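You operate a simulated robot arm through the tools that you are given. There is no shell and no other tool. Be economical: measure what you need, move in short steps, check, and stop when the job is done.

The job below is to be done with a simulated robot arm. You get a single attempt, and the scene is never put back.

## Task
Dose 5 ml of blue water, then 5 ml of yellow, into the vial from pocket A2.
Fine: put it back in the low white rack uncapped; leave the dial on yellow, the slide at LOAD and the other vials alone.

It is judged by the outcome, as a careful person would: the job done as asked, and still so three seconds after it is handed in. It fails if anything else is knocked over, pushed out of place, dropped, spilled or broken.

## Robot
A 7-joint arm with a two-finger parallel gripper, fixed in place. Base frame: the origin is at the foot of the arm, x ahead of it, y to its left, z up; the work surface is at about z = 0.004. Units: m, degrees, N and s.
With the tool pointing down near the work surface it reaches from about 0.22 to 0.58 m from the base axis. Its first joint turns from -66.0 to 66.0 degrees. Payload 2.5 kg.
Tool frame: the origin (TCP) lies between the finger pads and is the grasp point; the fingertips stand 0.023 m ahead of it; z points along the fingers, y is the line along which they close. The gripper opens to 0.094 m. The fingers are 0.038 m wide and 0.01 m thick; the gripper's body (0.054 by 0.096 m) begins 0.039 m behind the TCP.
Orientation is that of the tool frame in the base frame, as a unit quaternion [w, x, y, z]. With the fingers straight down and closing along the base's y, the tool's x points along the base's -x, its y along +y and its z along -z.

## Interface
- The arm moves only by the tool arm_command. Its argument "rows" is a list of rows, each an object of numbers (a shift or turn left out is 0, a gripper value left out holds the last): "gripper": the opening, from 0 (shut) to 1 (fully open); "dx", "dy", "dz": the shift along the tool's x, y, z in m; "rx", "ry", "rz": the turn, a rotation vector about the tool's x, y, z in degrees. In form: [{"gripper": .., "dx": .., "dy": .., "dz": .., "rx": .., "ry": .., "rz": ..}, ...]. A call has 1 to 8 rows; each row shifts and turns the commanded pose from where the row before left it, along the tool's axes as they then stand. Each row takes 0.2 s and may step no farther than 0.05 m and 8.6 degrees from the row before; otherwise, or with a gripper value out of range, the whole call is refused. A pose out of reach is approached as far as the arm can. The call stops where the force on the tool passes 40 N (or 10 N more than at its start, if that is more) or the arm is blocked; 0.2 s more then pass. The fingers move at their own pace (about 0.108 m/s each) and stop on an object; they squeeze with about 37 N. The grip force told is the motor's: it shows also when the fingers shut on nothing. Time passes only in rows, and 0.2 s behind the last, so rows that do not move let the fingers close. It gives the time, the measured TCP pose, the force on the tool (base axes), the opening and the grip force at its end, in the units of the frame above (readings bear some noise).
- Cameras (640 x 400 px; columns grow to the right, rows downward): "scene" is fixed at [0.1311, -0.4119, 0.5602]; the picture's right is [0.74, -0.67, 0.00], its down [-0.28, -0.30, -0.91] and it looks along [0.61, 0.68, -0.41] (base axes); focal length 236 px, centre (320, 200). "wrist" rides on the gripper at [0.086, 0.016, -0.075] in the tool frame; the picture's right is [-0.18, 0.98, 0.00], its down [-0.58, -0.11, -0.81] and it looks along [-0.79, -0.15, 0.59] (tool axes); focal length 243 px, centre (320, 200). There is no depth. A picture from a camera that has moved, and an enlarged one, comes with that camera's place and axes in the base frame and with its lens.
- snapshot(camera): a new picture of that camera. No time passes.
- inspect(camera, box): a new picture of the part [left, top, right, bottom] of that camera's present view, enlarged. No time passes.
- close_job(): hands the job in; it is judged then, once.

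Work in short steps. Places have to be worked out from the pictures, the camera data and where the tool is seen: move nearer, look again, correct. Check each grasp and each placing, and mend what went wrong. You have 120 turns and 68 pictures in all, those below and enlarged ones among them. Open the gripper and draw the arm clear of the work before you hand the job in, unless the task says otherwise; then end with one line.

The tools are called after "Request:" as name(argument=value, ...) on one line, values as JSON. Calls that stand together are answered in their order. arm_command: Moves the arm, as the interface text tells. Its arguments: {"type":"object","properties":{"rows":{"type":"array","items":{"type":"object","properties":{"gripper":{"type":"number"},"dx":{"type":"number"},"dy":{"type":"number"},"dz":{"type":"number"},"rx":{"type":"number"},"ry":{"type":"number"},"rz":{"type":"number"}}}}},"required":["rows"]} The other tools are called the same way: snapshot (camera) takes a picture; inspect (camera, box) takes an enlarged picture of a part of a camera's view; close_job () hands the job in.

At the start:

```text
time_s: 0.0
position: [0.3235, -0.063, 0.5089]
tcp_rot: [0.0, -0.001, 1.0, 0.0]
force: [0.1, 0.1, 0.4]
grip_width: 0.0945
grip_force: 0.0
```

scene: 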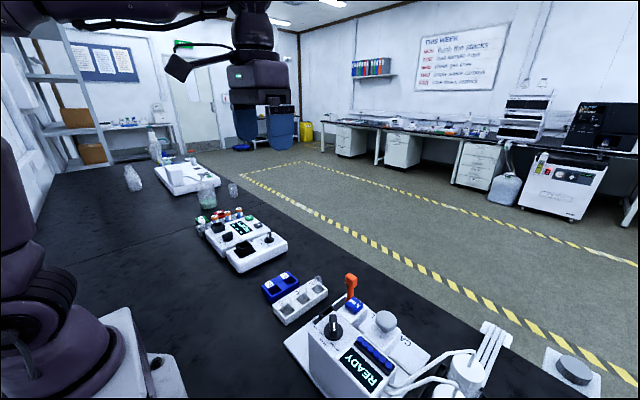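
wrist: 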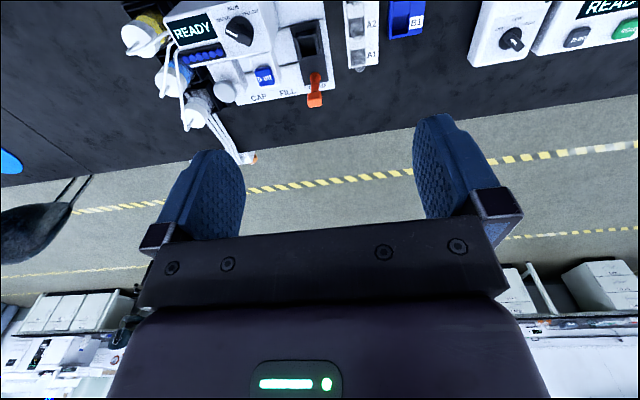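

I start by enlarging the region with the dosing machine and racks in both views.

Request:
inspect(camera="scene", box=[240, 250, 480, 400])

Request:
inspect(camera="wrist", box=[110, 0, 430, 170])

```text
2.67 times, centred on (360, 325) of scene
camera zoom: at [0.1311, -0.4119, 0.5602], right [0.74, -0.67, 0.0], down [-0.28, -0.3, -0.91], along [0.61, 0.68, -0.41], focal length 628 px, centre (213, -133)
```

zoom: 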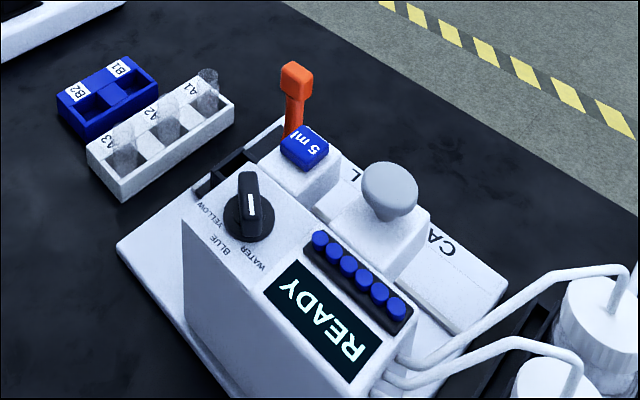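

```text
2.00 times, centred on (270, 85) of wrist
camera zoom: at [0.2354, -0.0458, 0.5813], right [0.18, 0.98, 0.0], down [0.58, -0.11, 0.81], along [0.79, -0.15, -0.59], focal length 485 px, centre (420, 430)
```

zoom: 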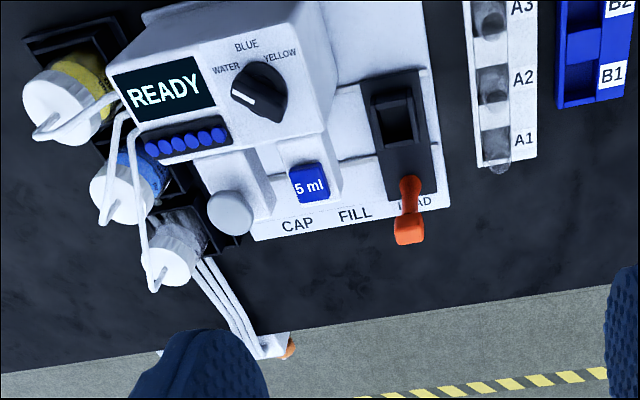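

The rack A is at roughly x=0.43, y≈0, with the dosing machine at y≈-0.1…-0.25. I move lower for a closer view, staying clear above everything.

Request:
arm_command(rows=[{"gripper": 1, "dx": 0.004, "dy": 0.006, "dz": 0.043}, {"dx": 0.004, "dy": 0.006, "dz": 0.043}, {"dx": 0.004, "dy": 0.006, "dz": 0.043}, {"dx": 0.004, "dy": 0.006, "dz": 0.043}, {"dx": 0.004, "dy": 0.006, "dz": 0.043}, {"dx": 0.004, "dy": 0.006, "dz": 0.043}])

Request:
snapshot(camera="wrist")

```text
time_s: 1.4
position: [0.2983, -0.0287, 0.2506]
tcp_rot: [0.0, 0.001, 1.0, 0.0]
force: [0.5, 0.1, 0.3]
grip_width: 0.0938
grip_force: 0.0
```

```text
63 pictures are left
camera wrist: at [0.2105, -0.0112, 0.3239], right [0.19, 0.98, 0.0], down [0.58, -0.11, 0.81], along [0.79, -0.15, -0.59], focal length 243 px, centre (320, 200)
```

wrist: 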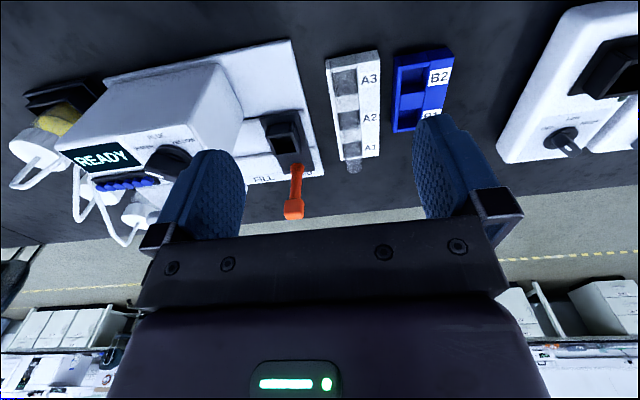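

Request:
inspect(camera="wrist", box=[220, 20, 460, 220])

Request:
inspect(camera="scene", box=[255, 260, 375, 335])

```text
2.00 times, centred on (340, 120) of wrist
camera zoom: at [0.2105, -0.0112, 0.3239], right [0.19, 0.98, 0.0], down [0.58, -0.11, 0.81], along [0.79, -0.15, -0.59], focal length 485 px, centre (280, 360)
```

zoom: 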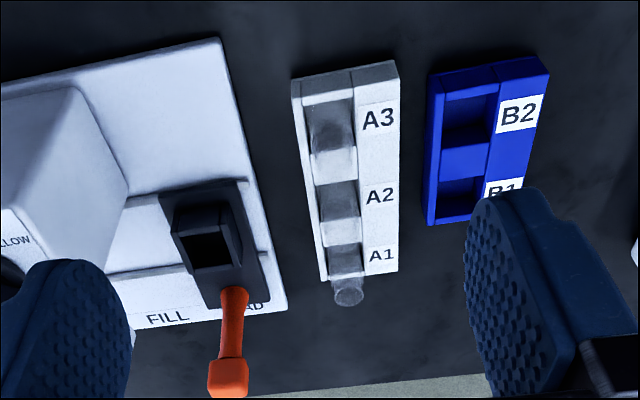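

```text
5.33 times, centred on (315, 298) of scene
camera zoom: at [0.1311, -0.4119, 0.5602], right [0.74, -0.67, 0.0], down [-0.28, -0.3, -0.91], along [0.61, 0.68, -0.41], focal length 1256 px, centre (347, -320)
```

zoom: 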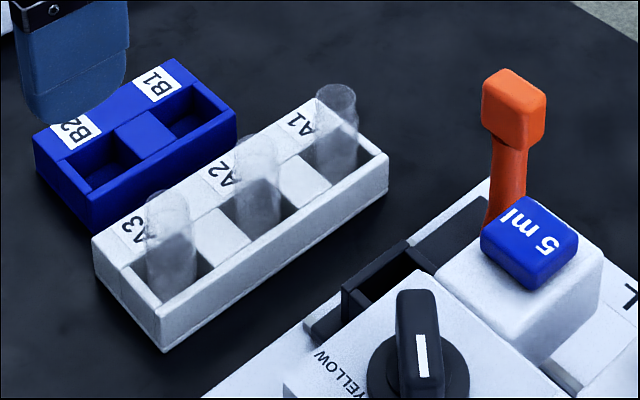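

Vial A2 is near (0.425, -0.01), rim z≈0.073, and the carriage socket near (0.433, -0.105). I move over the machine to view its housing, button and dial from above.

Request:
arm_command(rows=[{"dy": -0.035, "dz": -0.02}, {"dy": -0.035, "dz": -0.02}, {"dy": -0.035, "dz": -0.02}, {"dy": -0.025}])

Request:
inspect(camera="wrist", box=[180, 0, 500, 200])

```text
time_s: 2.4
position: [0.2967, -0.1569, 0.3113]
tcp_rot: [0.0, 0.0, 1.0, 0.001]
force: [-1.0, -0.6, 0.8]
grip_width: 0.094
grip_force: 0.0
```

```text
2.00 times, centred on (340, 100) of wrist
camera zoom: at [0.2102, -0.1404, 0.3839], right [0.18, 0.98, 0.0], down [0.58, -0.11, 0.81], along [0.79, -0.15, -0.59], focal length 485 px, centre (280, 400)
```

zoom: 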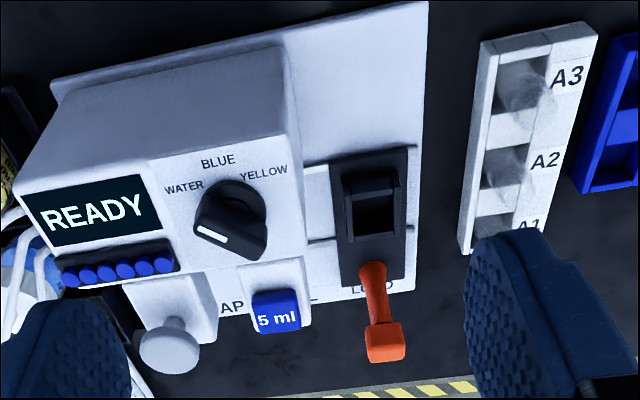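

Good view: housing corner (0.327,-0.158), top z≈0.13. I enlarge the dial and the carriage.

Request:
inspect(camera="wrist", box=[250, 60, 410, 190])

Request:
inspect(camera="scene", box=[300, 260, 420, 335])

```text
3.08 times, centred on (330, 125) of wrist
camera zoom: at [0.2102, -0.1404, 0.3839], right [0.18, 0.98, 0.0], down [0.58, -0.11, 0.81], along [0.79, -0.15, -0.59], focal length 746 px, centre (289, 431)
```

zoom: 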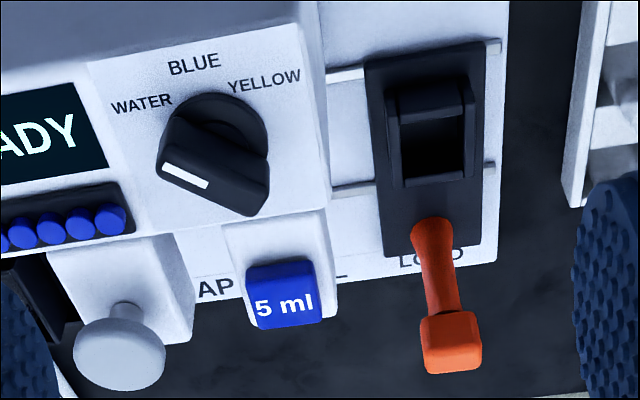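

```text
5.33 times, centred on (360, 298) of scene
camera zoom: at [0.1311, -0.4119, 0.5602], right [0.74, -0.67, 0.0], down [-0.28, -0.3, -0.91], along [0.61, 0.68, -0.41], focal length 1256 px, centre (107, -320)
```

zoom: 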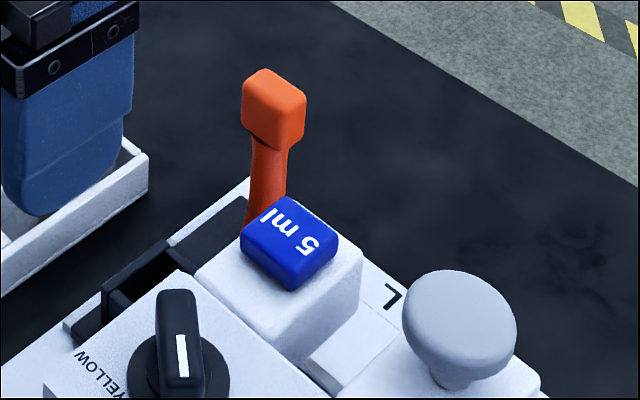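

The dial bar's top centre is near (0.360, -0.196, 0.161), pointing at WATER (~45–50° from BLUE). The handle top is near (0.51, -0.11, 0.118) and the button near (0.431, -0.185, 0.147). I'll go above the dial and turn the tool so the fingers straddle the bar.

Request:
arm_command(rows=[{"gripper": 0.5, "dx": -0.032, "dy": -0.02, "dz": 0.03}, {"dx": -0.031, "dy": -0.019, "dz": 0.03}, {"rz": -8}, {"rz": -8}, {"rz": -8}, {"rz": -8}, {"rz": -8}, {"rz": -8}])

Request:
snapshot(camera="wrist")

Request:
inspect(camera="scene", box=[260, 220, 440, 370])

```text
time_s: 4.2
position: [0.3612, -0.1952, 0.2493]
tcp_rot: [0.0, -0.408, 0.913, 0.0]
force: [-0.3, 0.4, -0.3]
grip_width: 0.0469
grip_force: 0.0
```

```text
57 pictures are left
camera wrist: at [0.2913, -0.2484, 0.3233], right [-0.61, 0.79, 0.0], down [0.47, 0.36, 0.81], along [0.64, 0.49, -0.59], focal length 243 px, centre (320, 200)
```

wrist: 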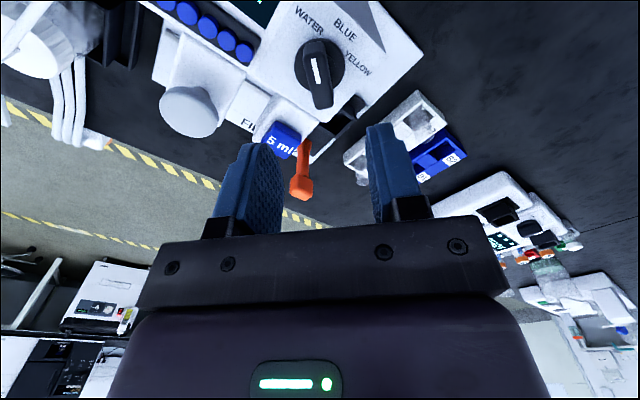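

```text
2.67 times, centred on (350, 295) of scene
camera zoom: at [0.1311, -0.4119, 0.5602], right [0.74, -0.67, 0.0], down [-0.28, -0.3, -0.91], along [0.61, 0.68, -0.41], focal length 628 px, centre (240, -53)
```

zoom: 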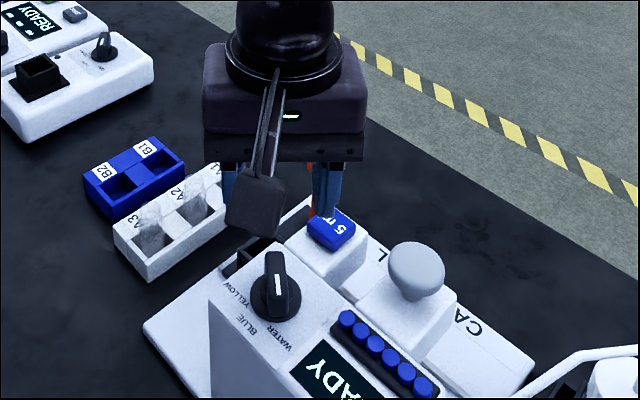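

The bar seems at ~222–225° and centred beneath the tool. I trim the yaw by 3°, descend to TCP z≈0.168 and look before closing.

Request:
arm_command(rows=[{"rz": 3, "dz": 0.03, "dx": 0.002}, {"dz": 0.03}, {"dz": 0.02}])

Request:
inspect(camera="scene", box=[280, 260, 420, 370])

```text
time_s: 5.0
position: [0.3593, -0.1955, 0.1681]
tcp_rot: [0.0, -0.381, 0.924, -0.001]
force: [0.5, -0.3, 0.5]
grip_width: 0.0474
grip_force: 0.0
```

```text
3.64 times, centred on (350, 315) of scene
camera zoom: at [0.1311, -0.4119, 0.5602], right [0.74, -0.67, 0.0], down [-0.28, -0.3, -0.91], along [0.61, 0.68, -0.41], focal length 856 px, centre (211, -218)
```

zoom: 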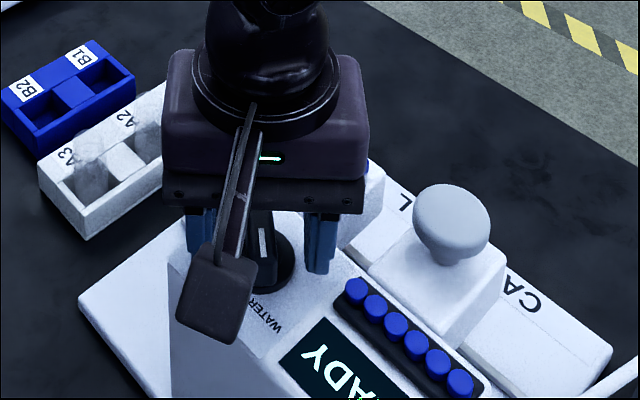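

The fingers straddle the knob. I close on the bar.

Request:
arm_command(rows=[{"gripper": 0.25}, {"gripper": 0.0}, {}, {}])

```text
time_s: 6.0
position: [0.3601, -0.1979, 0.169]
tcp_rot: [0.0, -0.383, 0.924, -0.001]
force: [4.8, -8.5, -9.0]
grip_width: 0.0147
grip_force: 45.2
```

The bar is gripped (15 mm wide), off centre by ~2 mm; I correct that and turn 45° clockwise toward BLUE.

Request:
arm_command(rows=[{"dy": -0.003}, {"rz": 8}, {"rz": 8}, {"rz": 8}, {"rz": 8}, {"rz": 8}, {"rz": 5}, {}])

Request:
inspect(camera="scene", box=[280, 260, 420, 370])

```text
time_s: 6.8
position: [0.3601, -0.1971, 0.1698]
tcp_rot: [-0.002, -0.265, 0.964, 0.005]
force: [-2.9, 2.6, 1.7]
grip_width: 0.015
grip_force: 45.0
stopped in row 4: the force on the tool passed its limit (the readings are from after the stop); the commanded pose is now the measured one
```

```text
3.64 times, centred on (350, 315) of scene
camera zoom: at [0.1311, -0.4119, 0.5602], right [0.74, -0.67, 0.0], down [-0.28, -0.3, -0.91], along [0.61, 0.68, -0.41], focal length 856 px, centre (211, -218)
```

zoom: 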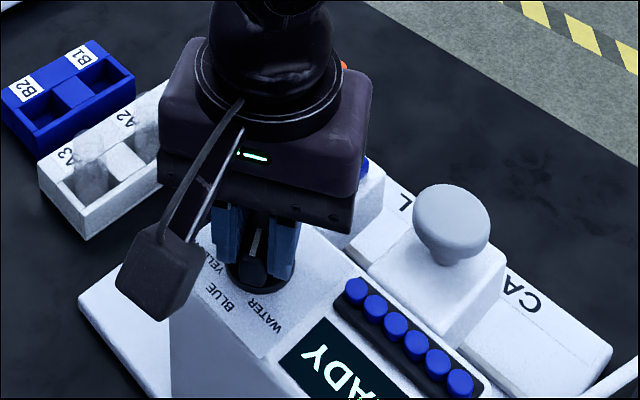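

The turn stopped at yaw ≈31° through a force spike, likely a detent. I continue with smaller turns.

Request:
arm_command(rows=[{"rz": 4}, {"rz": 4}, {"rz": 4}, {"rz": 4}, {"rz": 4}, {"rz": 4}, {"rz": 4}, {"rz": 3}])

```text
time_s: 8.6
position: [0.3599, -0.1967, 0.1695]
tcp_rot: [-0.006, 0.004, 1.0, 0.004]
force: [-13.5, 18.4, 12.7]
grip_width: 0.0152
grip_force: 45.6
```

The tool is at yaw 0, i.e. BLUE. I open, rise a bit, and look.

Request:
arm_command(rows=[{"gripper": 0.5}, {}, {"dz": -0.03}, {"dz": -0.04}, {"dz": -0.04}])

Request:
snapshot(camera="wrist")

Request:
inspect(camera="scene", box=[280, 270, 420, 380])

```text
time_s: 9.8
position: [0.3608, -0.1977, 0.2809]
tcp_rot: [-0.005, 0.002, 1.0, 0.003]
force: [0.0, 0.6, 0.7]
grip_width: 0.0473
grip_force: 0.0
```

```text
53 pictures are left
camera wrist: at [0.2741, -0.1818, 0.354], right [0.19, 0.98, 0.01], down [0.59, -0.12, 0.8], along [0.79, -0.15, -0.6], focal length 243 px, centre (320, 200)
```

wrist: 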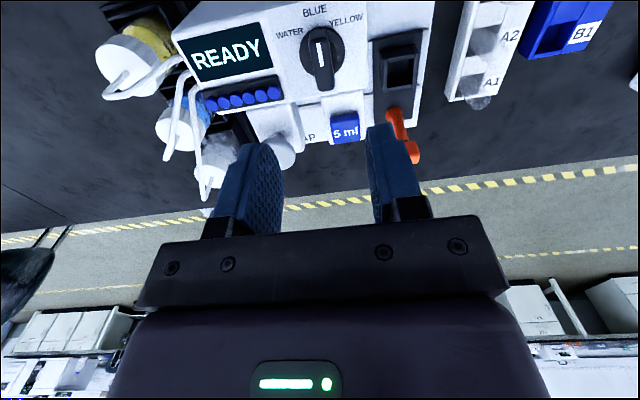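

```text
3.64 times, centred on (350, 325) of scene
camera zoom: at [0.1311, -0.4119, 0.5602], right [0.74, -0.67, 0.0], down [-0.28, -0.3, -0.91], along [0.61, 0.68, -0.41], focal length 856 px, centre (211, -254)
```

zoom: 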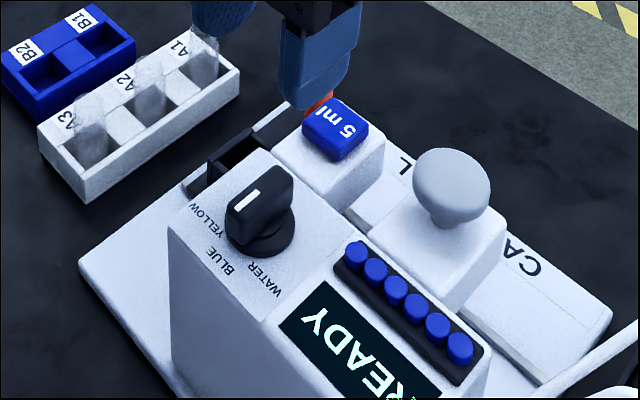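

Dial is on BLUE. Now I move over to vial A2 at (0.425, -0.010) and look from closer.

Request:
arm_command(rows=[{"dy": 0.047, "gripper": 0.7}, {"dy": 0.047}, {"dy": 0.047}, {"dy": 0.047}, {"dx": -0.014, "dz": 0.045}, {"dz": 0.045}])

Request:
inspect(camera="wrist", box=[240, 0, 420, 112])

Request:
inspect(camera="scene", box=[255, 250, 365, 330])

```text
time_s: 11.2
position: [0.3751, -0.0092, 0.187]
tcp_rot: [-0.005, 0.003, 1.0, 0.003]
force: [0.8, -0.3, -0.9]
grip_width: 0.0659
grip_force: 0.2
```

```text
3.56 times, centred on (330, 56) of wrist
camera zoom: at [0.2892, 0.0069, 0.2623], right [0.19, 0.98, 0.01], down [0.59, -0.12, 0.8], along [0.79, -0.15, -0.6], focal length 863 px, centre (284, 712)
```

zoom: 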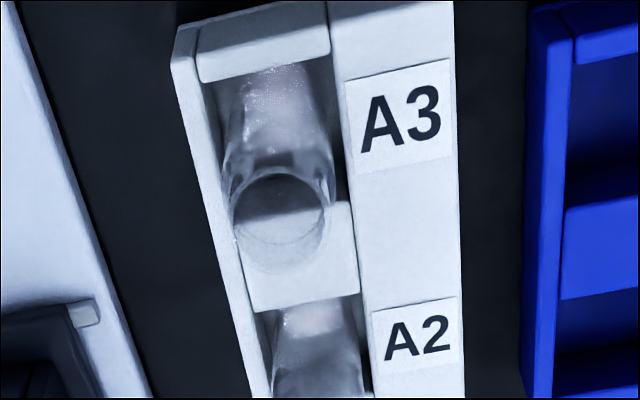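

```text
5.00 times, centred on (310, 290) of scene
camera zoom: at [0.1311, -0.4119, 0.5602], right [0.74, -0.67, 0.0], down [-0.28, -0.3, -0.91], along [0.61, 0.68, -0.41], focal length 1177 px, centre (370, -250)
```

zoom: 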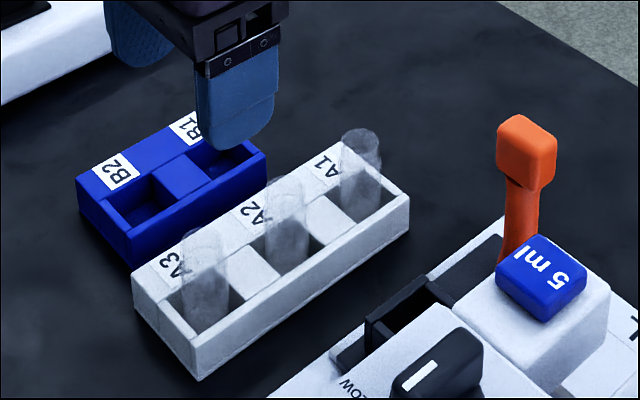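

A2's vial is at (0.426, -0.011), rim z≈0.073, Ø≈21 mm. I go above it and down partway, then check.

Request:
arm_command(rows=[{"dx": -0.026, "dy": -0.002, "gripper": 0.6}, {"dx": -0.025}, {"dz": 0.04}, {"dz": 0.035}])

Request:
inspect(camera="scene", box=[255, 250, 365, 330])

Request:
inspect(camera="wrist", box=[220, 0, 440, 140])

```text
time_s: 12.2
position: [0.4266, -0.0116, 0.1143]
tcp_rot: [-0.005, 0.002, 1.0, 0.003]
force: [-0.4, 0.0, 0.3]
grip_width: 0.0562
grip_force: 0.0
```

```text
5.00 times, centred on (310, 290) of scene
camera zoom: at [0.1311, -0.4119, 0.5602], right [0.74, -0.67, 0.0], down [-0.28, -0.3, -0.91], along [0.61, 0.68, -0.41], focal length 1177 px, centre (370, -250)
```

zoom: 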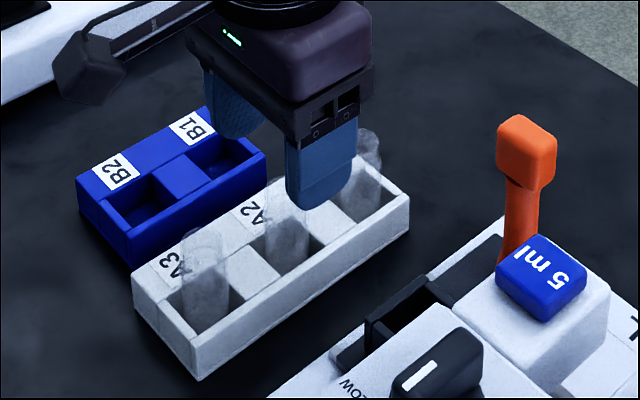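

```text
2.86 times, centred on (330, 70) of wrist
camera zoom: at [0.3403, 0.0049, 0.1882], right [0.19, 0.98, 0.01], down [0.59, -0.12, 0.8], along [0.79, -0.15, -0.6], focal length 693 px, centre (291, 571)
```

zoom: 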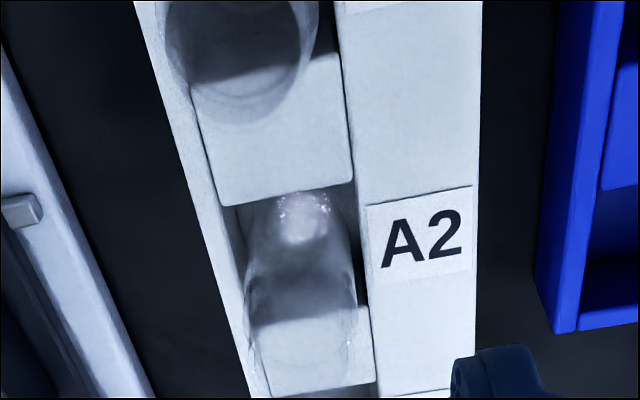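

Aligned. I descend to TCP z≈0.060 (tips ~0.037, above rack top) and close gently.

Request:
arm_command(rows=[{"dz": 0.03, "dy": 0.001}, {"dz": 0.024}, {"gripper": 0.35}, {"gripper": 0.15}, {}, {}])

Request:
inspect(camera="scene", box=[255, 250, 365, 330])

```text
time_s: 13.6
position: [0.4256, -0.0096, 0.0604]
tcp_rot: [-0.005, 0.003, 1.0, 0.003]
force: [-0.2, -0.4, -0.1]
grip_width: 0.0225
grip_force: 36.6
```

```text
5.00 times, centred on (310, 290) of scene
camera zoom: at [0.1311, -0.4119, 0.5602], right [0.74, -0.67, 0.0], down [-0.28, -0.3, -0.91], along [0.61, 0.68, -0.41], focal length 1177 px, centre (370, -250)
```

zoom: 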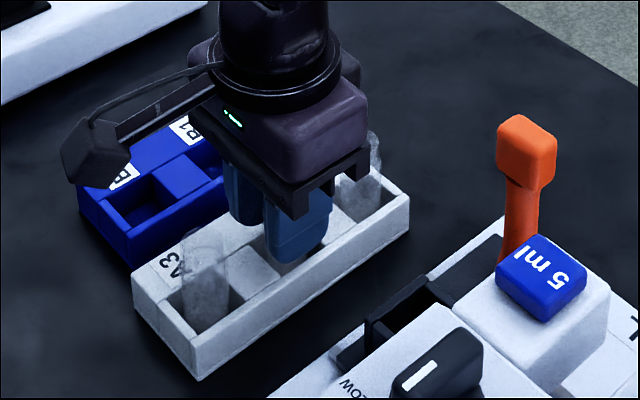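

Vial gripped at (0.4256, -0.0096, 0.0604), width 22.5 mm. I lift straight up and check.

Request:
arm_command(rows=[{"dz": -0.03}, {"dz": -0.04}, {"dz": -0.04}, {"dz": -0.04}])

Request:
inspect(camera="scene", box=[250, 210, 390, 330])

```text
time_s: 14.6
position: [0.4266, -0.0083, 0.2113]
tcp_rot: [-0.005, 0.003, 1.0, 0.004]
force: [0.0, 0.5, 0.7]
grip_width: 0.0225
grip_force: 36.9
```

```text
3.33 times, centred on (320, 270) of scene
camera zoom: at [0.1311, -0.4119, 0.5602], right [0.74, -0.67, 0.0], down [-0.28, -0.3, -0.91], along [0.61, 0.68, -0.41], focal length 785 px, centre (320, -33)
```

zoom: 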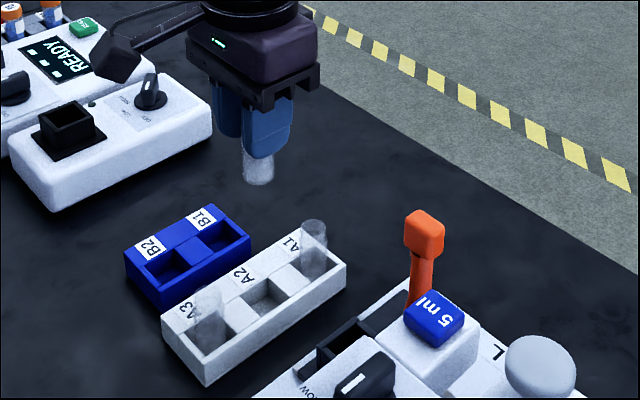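

Vial is held upright, its bottom ~0.055 m below the TCP. I turn the tool 90° (camera towards +y) so the body clears the filling head.

Request:
arm_command(rows=[{"rz": 8}, {"rz": 8}, {"rz": 8}, {"rz": 8}, {"rz": 8}, {"rz": 8}])

Request:
arm_command(rows=[{"rz": 8}, {"rz": 8}, {"rz": 8}, {"rz": 8}, {"rz": 8}, {"rz": 2}])

Request:
snapshot(camera="wrist")

```text
time_s: 16.0
position: [0.4277, -0.0103, 0.2115]
tcp_rot: [-0.006, 0.41, 0.912, 0.002]
force: [-0.3, 0.6, 0.4]
grip_width: 0.0225
grip_force: 37.2
```

```text
time_s: 17.4
position: [0.4265, -0.0102, 0.2112]
tcp_rot: [-0.005, 0.71, 0.705, -0.002]
force: [-0.2, -0.7, -0.3]
grip_width: 0.0226
grip_force: 37.1
```

```text
45 pictures are left
camera wrist: at [0.4433, 0.0759, 0.2845], right [0.98, -0.19, -0.01], down [-0.11, -0.59, 0.8], along [-0.16, -0.79, -0.6], focal length 243 px, centre (320, 200)
```

wrist: 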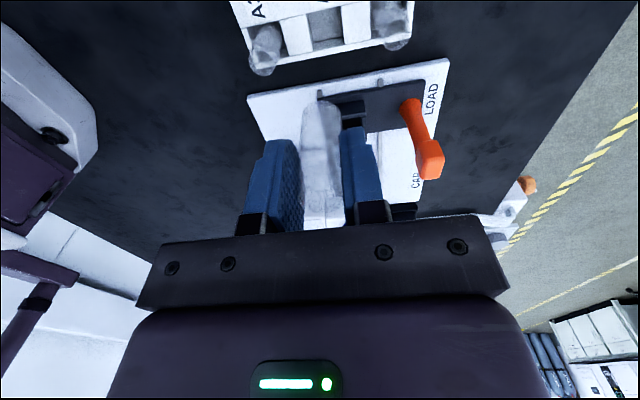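

The tool is turned; the carriage socket is visible. I enlarge it.

Request:
inspect(camera="wrist", box=[240, 50, 460, 190])

Request:
inspect(camera="scene", box=[300, 265, 400, 330])

```text
2.86 times, centred on (350, 120) of wrist
camera zoom: at [0.4433, 0.0759, 0.2845], right [0.98, -0.19, -0.01], down [-0.11, -0.59, 0.8], along [-0.16, -0.79, -0.6], focal length 693 px, centre (234, 429)
```

zoom: 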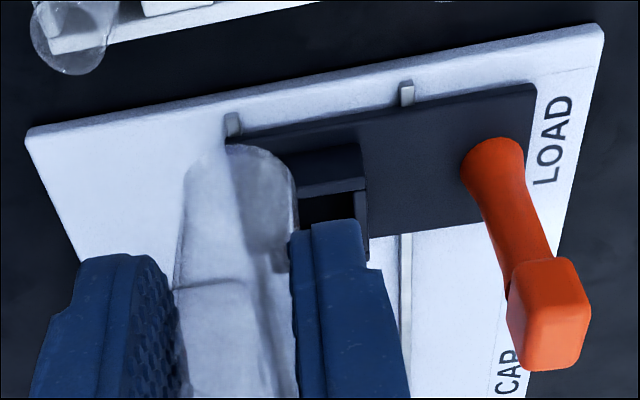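

```text
6.15 times, centred on (350, 298) of scene
camera zoom: at [0.1311, -0.4119, 0.5602], right [0.74, -0.67, 0.0], down [-0.28, -0.3, -0.91], along [0.61, 0.68, -0.41], focal length 1449 px, centre (135, -400)
```

zoom: 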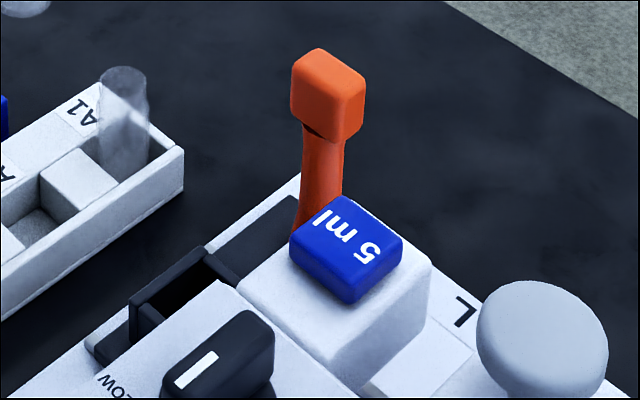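

I judge the cup opening centre at about (0.434, -0.111), cup top z≈0.05. I move the vial above it, bottom still ~2 cm over the cup, and check.

Request:
arm_command(rows=[{"dx": -0.035, "dy": 0.0075}, {"dx": -0.035}, {"dx": -0.03}, {"dz": 0.04}, {"dz": 0.04}, {}])

Request:
inspect(camera="scene", box=[290, 250, 400, 330])

Request:
inspect(camera="wrist", box=[220, 0, 460, 200])

```text
time_s: 18.8
position: [0.4343, -0.1087, 0.13]
tcp_rot: [-0.006, 0.709, 0.705, -0.001]
force: [0.2, -0.2, 0.6]
grip_width: 0.0226
grip_force: 37.3
```

```text
5.00 times, centred on (345, 290) of scene
camera zoom: at [0.1311, -0.4119, 0.5602], right [0.74, -0.67, 0.0], down [-0.28, -0.3, -0.91], along [0.61, 0.68, -0.41], focal length 1177 px, centre (195, -250)
```

zoom: 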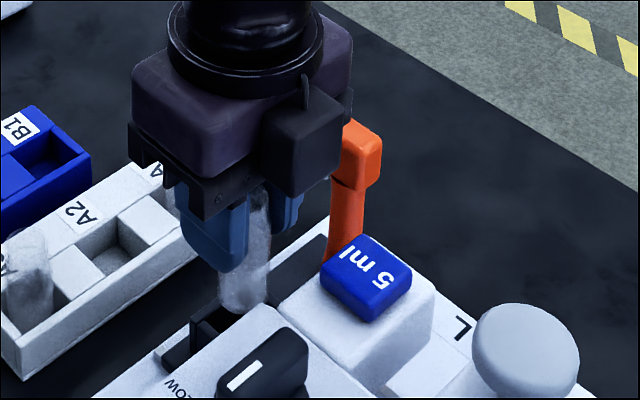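

```text
2.00 times, centred on (340, 100) of wrist
camera zoom: at [0.4502, -0.0227, 0.2038], right [0.98, -0.19, -0.01], down [-0.1, -0.59, 0.8], along [-0.16, -0.79, -0.6], focal length 485 px, centre (280, 400)
```

zoom: 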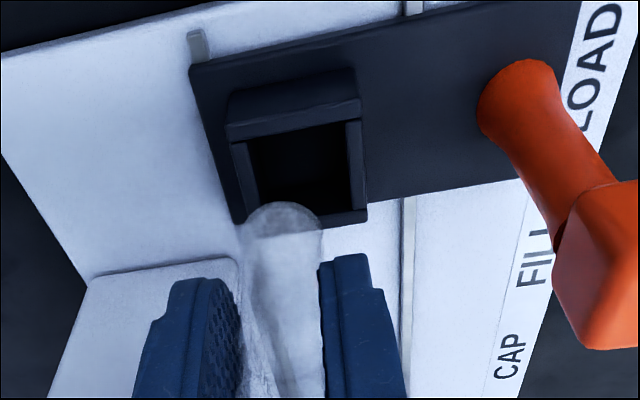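

The cup centre works out to (0.4385, -0.1075), rim z≈0.045. I shift 4.5 mm in x and lower part way into the cup.

Request:
arm_command(rows=[{"dx": 0.001, "dy": 0.0045}, {"dz": 0.015}, {"dz": 0.015}, {"dz": 0.01}, {}])

Request:
inspect(camera="scene", box=[290, 250, 400, 330])

Request:
inspect(camera="wrist", box=[220, 0, 460, 200])

```text
time_s: 19.7
position: [0.4388, -0.1111, 0.1037]
tcp_rot: [-0.005, 0.71, 0.704, 0.0]
force: [-2.2, 1.0, 8.4]
grip_width: 0.0226
grip_force: 37.6
stopped in row 4: the force on the tool passed its limit (the readings are from after the stop); the commanded pose is now the measured one
```

```text
5.00 times, centred on (345, 290) of scene
camera zoom: at [0.1311, -0.4119, 0.5602], right [0.74, -0.67, 0.0], down [-0.27, -0.3, -0.91], along [0.61, 0.68, -0.41], focal length 1177 px, centre (195, -250)
```

zoom: 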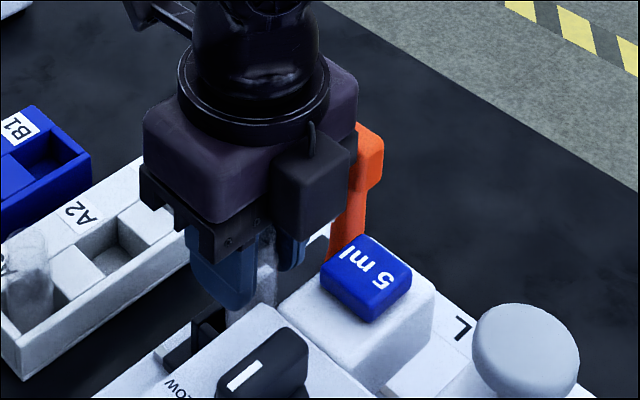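

```text
2.00 times, centred on (340, 100) of wrist
camera zoom: at [0.4553, -0.0239, 0.1761], right [0.98, -0.19, -0.01], down [-0.11, -0.59, 0.8], along [-0.16, -0.79, -0.6], focal length 485 px, centre (280, 400)
```

zoom: 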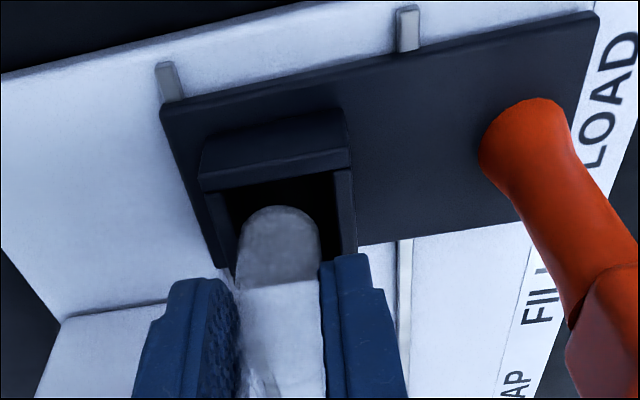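

Contact came at TCP z=0.104, with the vial bottom near the cup rim. I look closer to see which side touches.

Request:
inspect(camera="wrist", box=[310, 60, 410, 160])

Request:
inspect(camera="scene", box=[315, 285, 375, 330])

```text
4.00 times, centred on (360, 110) of wrist
camera zoom: at [0.4553, -0.0239, 0.1761], right [0.98, -0.19, -0.01], down [-0.11, -0.59, 0.8], along [-0.16, -0.79, -0.6], focal length 970 px, centre (160, 560)
```

zoom: 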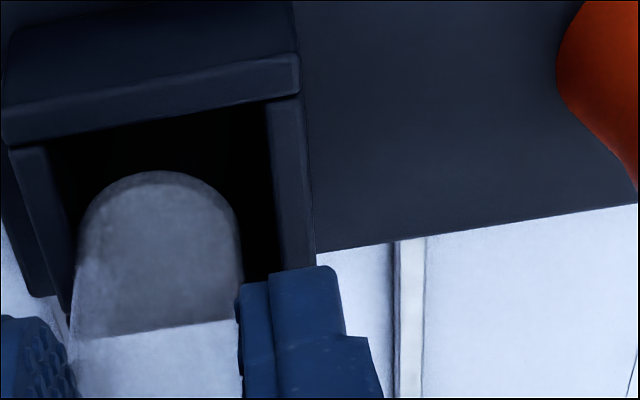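

```text
8.89 times, centred on (345, 308) of scene
camera zoom: at [0.1311, -0.4119, 0.5602], right [0.74, -0.67, 0.0], down [-0.27, -0.3, -0.91], along [0.61, 0.68, -0.41], focal length 2093 px, centre (98, -756)
```

zoom: 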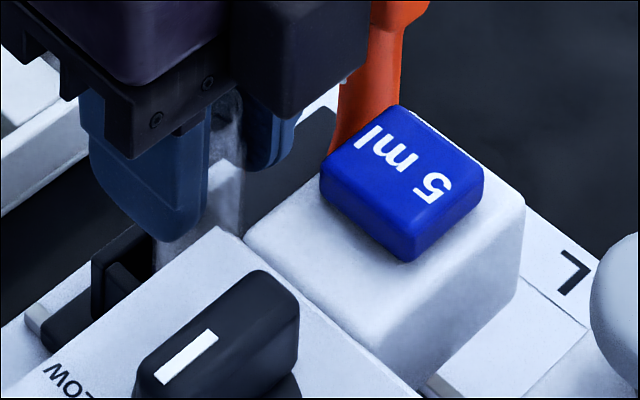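

A box on the gripper's far side appears to be touching the button head (not the vial on the rim). I lift back up right away and check the display and the button.

Request:
arm_command(rows=[{"dz": -0.03}, {"dz": -0.04}, {"dz": -0.03}])

Request:
inspect(camera="scene", box=[280, 220, 440, 400])

```text
time_s: 20.5
position: [0.4379, -0.1097, 0.2019]
tcp_rot: [-0.004, 0.709, 0.705, 0.0]
force: [-0.1, 0.2, -0.3]
grip_width: 0.0228
grip_force: 37.2
```

```text
2.22 times, centred on (360, 310) of scene
camera zoom: at [0.1311, -0.4119, 0.5602], right [0.74, -0.67, 0.0], down [-0.28, -0.3, -0.91], along [0.61, 0.68, -0.41], focal length 523 px, centre (231, -44)
```

zoom: 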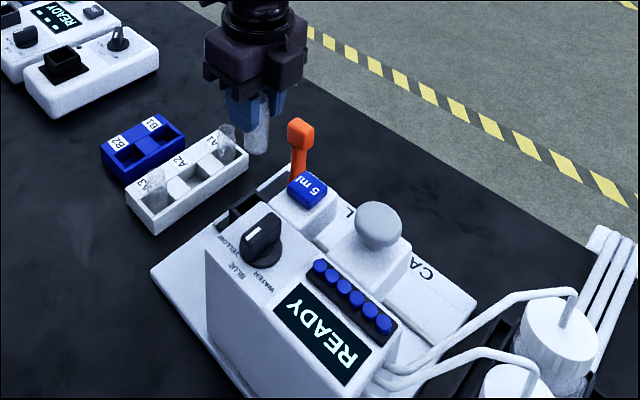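

Display still READY, nothing dispensed. I turn the tool back 50° so the box points between the head and the handle.

Request:
arm_command(rows=[{"rz": -8}, {"rz": -8}, {"rz": -8}, {"rz": -8}, {"rz": -8}, {"rz": -8}, {"rz": -2}])

Request:
inspect(camera="scene", box=[290, 200, 400, 320])

Request:
inspect(camera="wrist", box=[220, 0, 460, 200])

```text
time_s: 22.1
position: [0.4383, -0.1103, 0.2019]
tcp_rot: [-0.003, 0.344, 0.939, 0.002]
force: [-0.3, 0.1, -0.3]
grip_width: 0.0227
grip_force: 36.9
```

```text
3.33 times, centred on (345, 260) of scene
camera zoom: at [0.1311, -0.4119, 0.5602], right [0.74, -0.67, 0.0], down [-0.28, -0.3, -0.91], along [0.61, 0.68, -0.41], focal length 785 px, centre (237, 0)
```

zoom: 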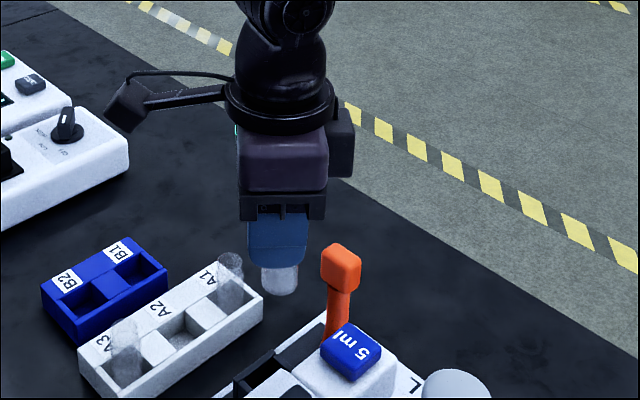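

```text
2.00 times, centred on (340, 100) of wrist
camera zoom: at [0.383, -0.0423, 0.2754], right [0.78, 0.63, 0.0], down [0.38, -0.46, 0.8], along [0.51, -0.62, -0.6], focal length 485 px, centre (280, 400)
```

zoom: 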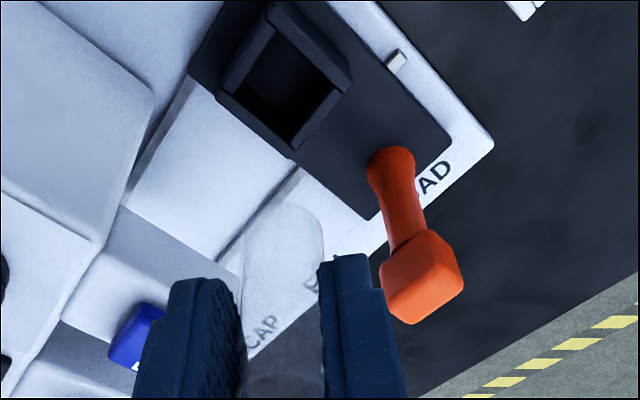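

Cup opening re-measured: x 0.426–0.4595, y -0.0945…-0.1245, centre ≈(0.442,-0.109). I shift slightly and lower to TCP 0.12, vial bottom still above the rim.

Request:
arm_command(rows=[{"dx": -0.0012, "dy": 0.0027, "dz": 0.02}, {"dz": 0.03}, {"dz": 0.03}, {}])

Request:
inspect(camera="scene", box=[300, 240, 390, 330])

Request:
inspect(camera="wrist", box=[240, 0, 440, 150])

```text
time_s: 23.1
position: [0.4422, -0.1097, 0.12]
tcp_rot: [-0.003, 0.345, 0.939, 0.002]
force: [0.6, 0.4, -0.5]
grip_width: 0.0227
grip_force: 36.9
```

```text
4.44 times, centred on (345, 285) of scene
camera zoom: at [0.1311, -0.4119, 0.5602], right [0.74, -0.67, 0.0], down [-0.28, -0.3, -0.91], along [0.61, 0.68, -0.41], focal length 1046 px, centre (209, -178)
```

zoom: 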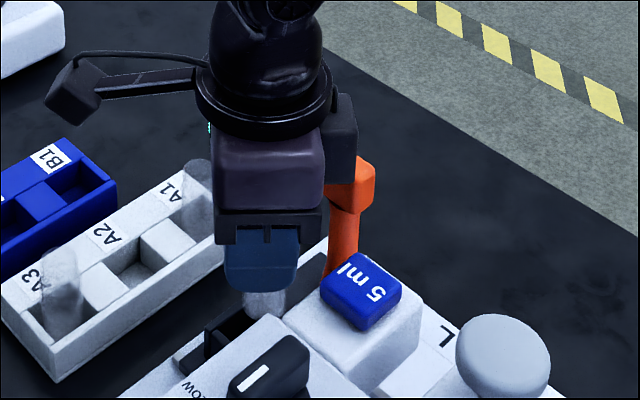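

```text
2.67 times, centred on (340, 75) of wrist
camera zoom: at [0.3856, -0.0407, 0.1944], right [0.78, 0.63, 0.0], down [0.38, -0.46, 0.8], along [0.5, -0.62, -0.6], focal length 647 px, centre (267, 533)
```

zoom: 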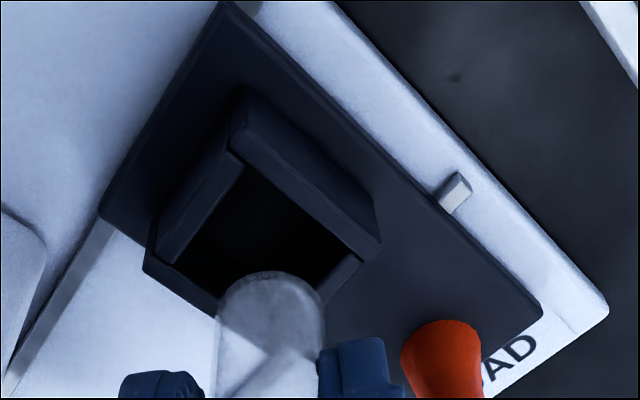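

The opening here computes to centre (0.439,-0.109). I settle at x≈0.440 and lower slowly.

Request:
arm_command(rows=[{"dx": 0.0015, "dy": -0.0013}, {"dz": 0.008}, {"dz": 0.008}, {"dz": 0.008}, {"dz": 0.006}])

Request:
inspect(camera="wrist", box=[240, 0, 440, 150])

```text
time_s: 24.3
position: [0.4385, -0.1086, 0.0907]
tcp_rot: [-0.004, 0.345, 0.939, 0.003]
force: [-0.6, 0.2, -0.2]
grip_width: 0.0227
grip_force: 37.0
```

```text
2.67 times, centred on (340, 75) of wrist
camera zoom: at [0.3835, -0.0404, 0.1652], right [0.78, 0.63, 0.0], down [0.38, -0.47, 0.8], along [0.5, -0.62, -0.6], focal length 647 px, centre (267, 533)
```

zoom: 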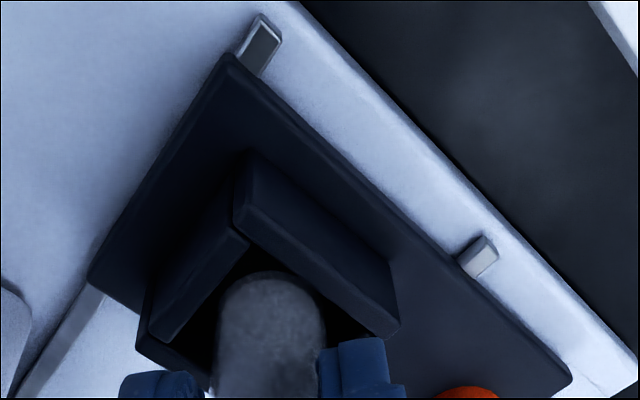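

No contact this time; the vial is entering the cup. I continue down in small steps.

Request:
arm_command(rows=[{"dz": 0.005}, {"dz": 0.005}, {"dz": 0.004}, {}])

Request:
inspect(camera="scene", box=[300, 240, 390, 330])

```text
time_s: 25.3
position: [0.4399, -0.108, 0.0779]
tcp_rot: [-0.002, 0.346, 0.938, 0.002]
force: [-3.3, 0.2, 11.0]
grip_width: 0.0226
grip_force: 37.4
```

```text
4.44 times, centred on (345, 285) of scene
camera zoom: at [0.131, -0.4119, 0.5602], right [0.74, -0.67, 0.0], down [-0.27, -0.3, -0.91], along [0.61, 0.68, -0.41], focal length 1046 px, centre (209, -178)
```

zoom: 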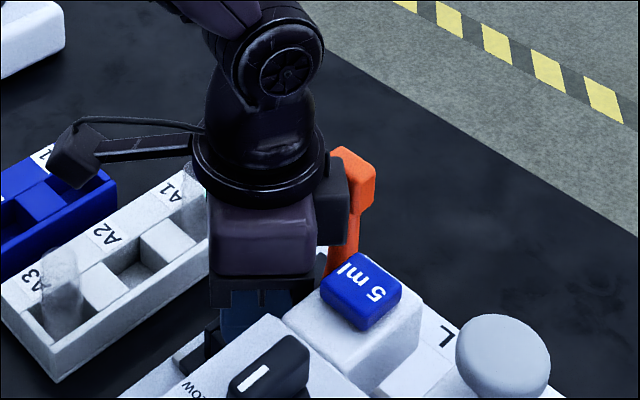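

An upward force of 11 N: the vial stands on the cup floor. I relieve slightly, open, and rise.

Request:
arm_command(rows=[{"dz": -0.001}, {"gripper": 0.42}, {}, {"dz": -0.02}, {"dz": -0.03}, {"dz": -0.04}, {"dz": -0.04}])

Request:
inspect(camera="wrist", box=[220, 0, 460, 200])

Request:
inspect(camera="scene", box=[290, 240, 410, 330])

```text
time_s: 26.9
position: [0.4414, -0.1118, 0.2114]
tcp_rot: [-0.003, 0.345, 0.938, 0.002]
force: [-0.1, 1.0, -0.5]
grip_width: 0.0393
grip_force: 0.0
```

```text
2.00 times, centred on (340, 100) of wrist
camera zoom: at [0.3855, -0.0427, 0.2851], right [0.78, 0.63, 0.0], down [0.38, -0.46, 0.8], along [0.5, -0.62, -0.6], focal length 485 px, centre (280, 400)
```

zoom: 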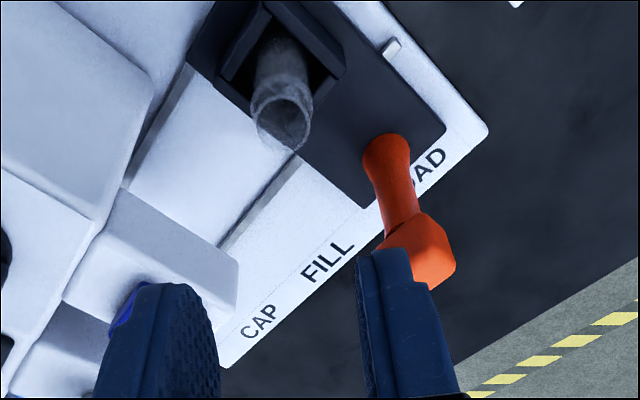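

```text
4.44 times, centred on (350, 285) of scene
camera zoom: at [0.1311, -0.4119, 0.5602], right [0.74, -0.67, 0.0], down [-0.28, -0.3, -0.91], along [0.61, 0.68, -0.41], focal length 1046 px, centre (187, -178)
```

zoom: 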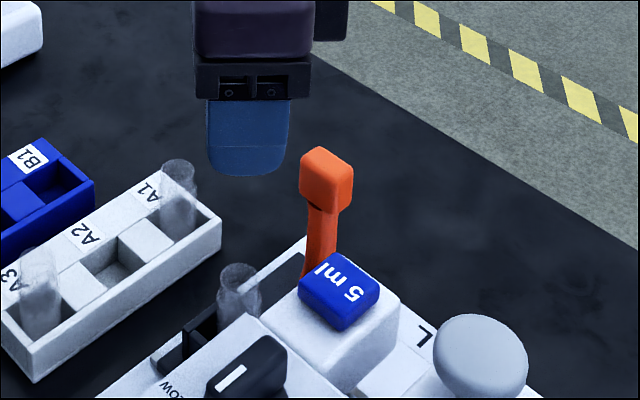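

The vial stands in the cup. Next I turn the tool back to nominal yaw and move above the orange handle.

Request:
arm_command(rows=[{"rz": -8, "gripper": 0.6}, {"rz": -8}, {"rz": -8}, {"rz": -8}, {"rz": -8.3}, {"dx": -0.035, "dy": 0.002}, {"dx": -0.034, "dy": 0.001}, {"dz": 0.04}])

Request:
inspect(camera="wrist", box=[220, 0, 460, 200])

Request:
inspect(camera="scene", box=[290, 220, 430, 330])

```text
time_s: 28.7
position: [0.5082, -0.1059, 0.167]
tcp_rot: [-0.003, 0.001, 1.0, 0.003]
force: [0.3, -0.2, 0.2]
grip_width: 0.0567
grip_force: 0.1
```

```text
2.00 times, centred on (340, 100) of wrist
camera zoom: at [0.4216, -0.0896, 0.2405], right [0.19, 0.98, 0.01], down [0.58, -0.11, 0.8], along [0.79, -0.15, -0.6], focal length 485 px, centre (280, 400)
```

zoom: 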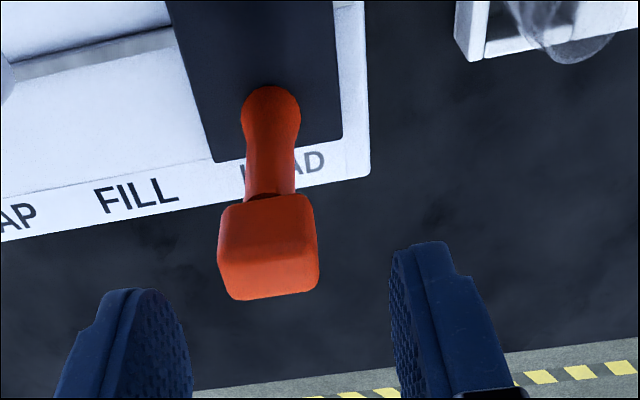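

```text
3.64 times, centred on (360, 275) of scene
camera zoom: at [0.1311, -0.4119, 0.5602], right [0.74, -0.67, 0.0], down [-0.28, -0.3, -0.91], along [0.61, 0.68, -0.41], focal length 856 px, centre (174, -73)
```

zoom: 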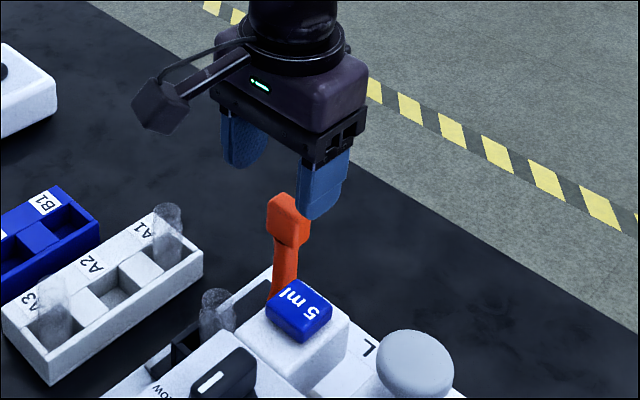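

Knob centre ≈(0.511, -0.110, 0.113), 29 mm wide. I descend around it and grip.

Request:
arm_command(rows=[{"dx": -0.003, "dy": -0.004}, {"dz": 0.027}, {"dz": 0.025}, {"gripper": 0.4}, {"gripper": 0.2}, {}, {}])

```text
time_s: 30.3
position: [0.5117, -0.1119, 0.1154]
tcp_rot: [-0.003, 0.001, 1.0, 0.003]
force: [2.1, -0.4, -2.0]
grip_width: 0.0298
grip_force: 44.7
```

Gripped (30 mm). I slide toward FILL by ~0.07 m in small steps, then look.

Request:
arm_command(rows=[{"dy": -0.012}, {"dy": -0.012}, {"dy": -0.012}, {"dy": -0.012}, {"dy": -0.012}, {"dy": -0.01}, {}])

Request:
inspect(camera="scene", box=[290, 230, 450, 380])

Request:
snapshot(camera="wrist")

```text
time_s: 31.9
position: [0.5106, -0.1814, 0.1157]
tcp_rot: [-0.002, 0.0, 1.0, 0.002]
force: [16.6, -2.6, -27.0]
grip_width: 0.0297
grip_force: 44.7
```

```text
2.67 times, centred on (370, 305) of scene
camera zoom: at [0.1312, -0.412, 0.5601], right [0.74, -0.67, 0.0], down [-0.28, -0.3, -0.91], along [0.61, 0.68, -0.41], focal length 628 px, centre (187, -80)
```

zoom: 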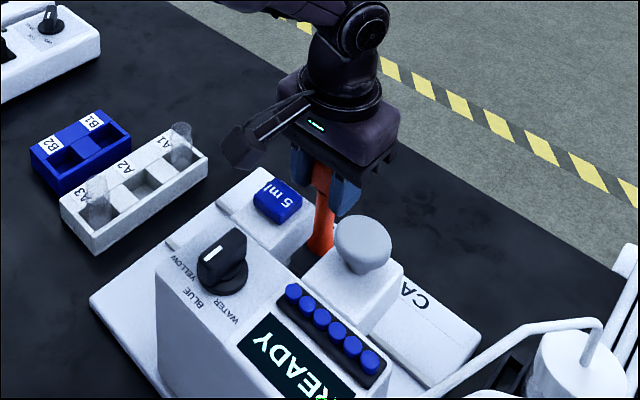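

```text
24 pictures are left
camera wrist: at [0.4244, -0.1652, 0.1888], right [0.19, 0.98, 0.0], down [0.59, -0.11, 0.8], along [0.79, -0.15, -0.6], focal length 243 px, centre (320, 200)
```

wrist: 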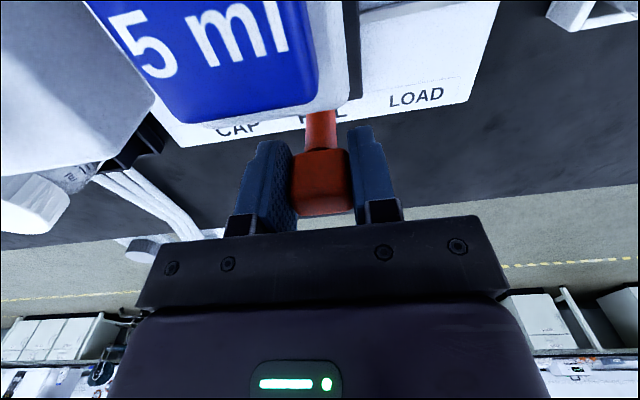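

Label geometry puts FILL at handle y≈-0.1875; now at -0.1814. I push 6 mm more, then release so it can settle.

Request:
arm_command(rows=[{"dy": -0.003, "dz": -0.001}, {"dy": -0.003}, {}, {"gripper": 0.5}, {}])

Request:
inspect(camera="wrist", box=[220, 60, 460, 230])

```text
time_s: 33.1
position: [0.5122, -0.1873, 0.1182]
tcp_rot: [-0.003, 0.001, 1.0, 0.003]
force: [-0.1, 0.2, 0.3]
grip_width: 0.0469
grip_force: 0.0
```

```text
2.35 times, centred on (340, 145) of wrist
camera zoom: at [0.4246, -0.1711, 0.1915], right [0.19, 0.98, 0.0], down [0.58, -0.11, 0.8], along [0.79, -0.15, -0.6], focal length 571 px, centre (273, 329)
```

zoom: 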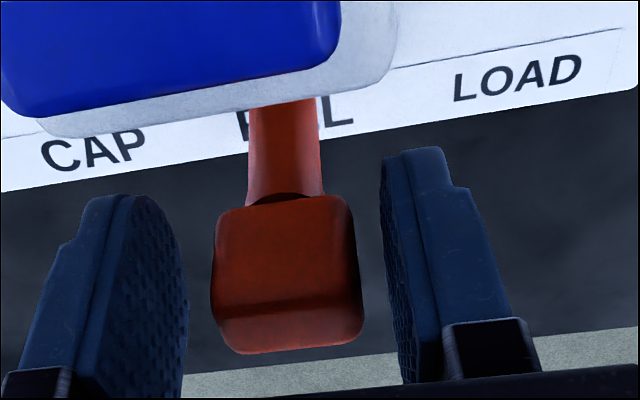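

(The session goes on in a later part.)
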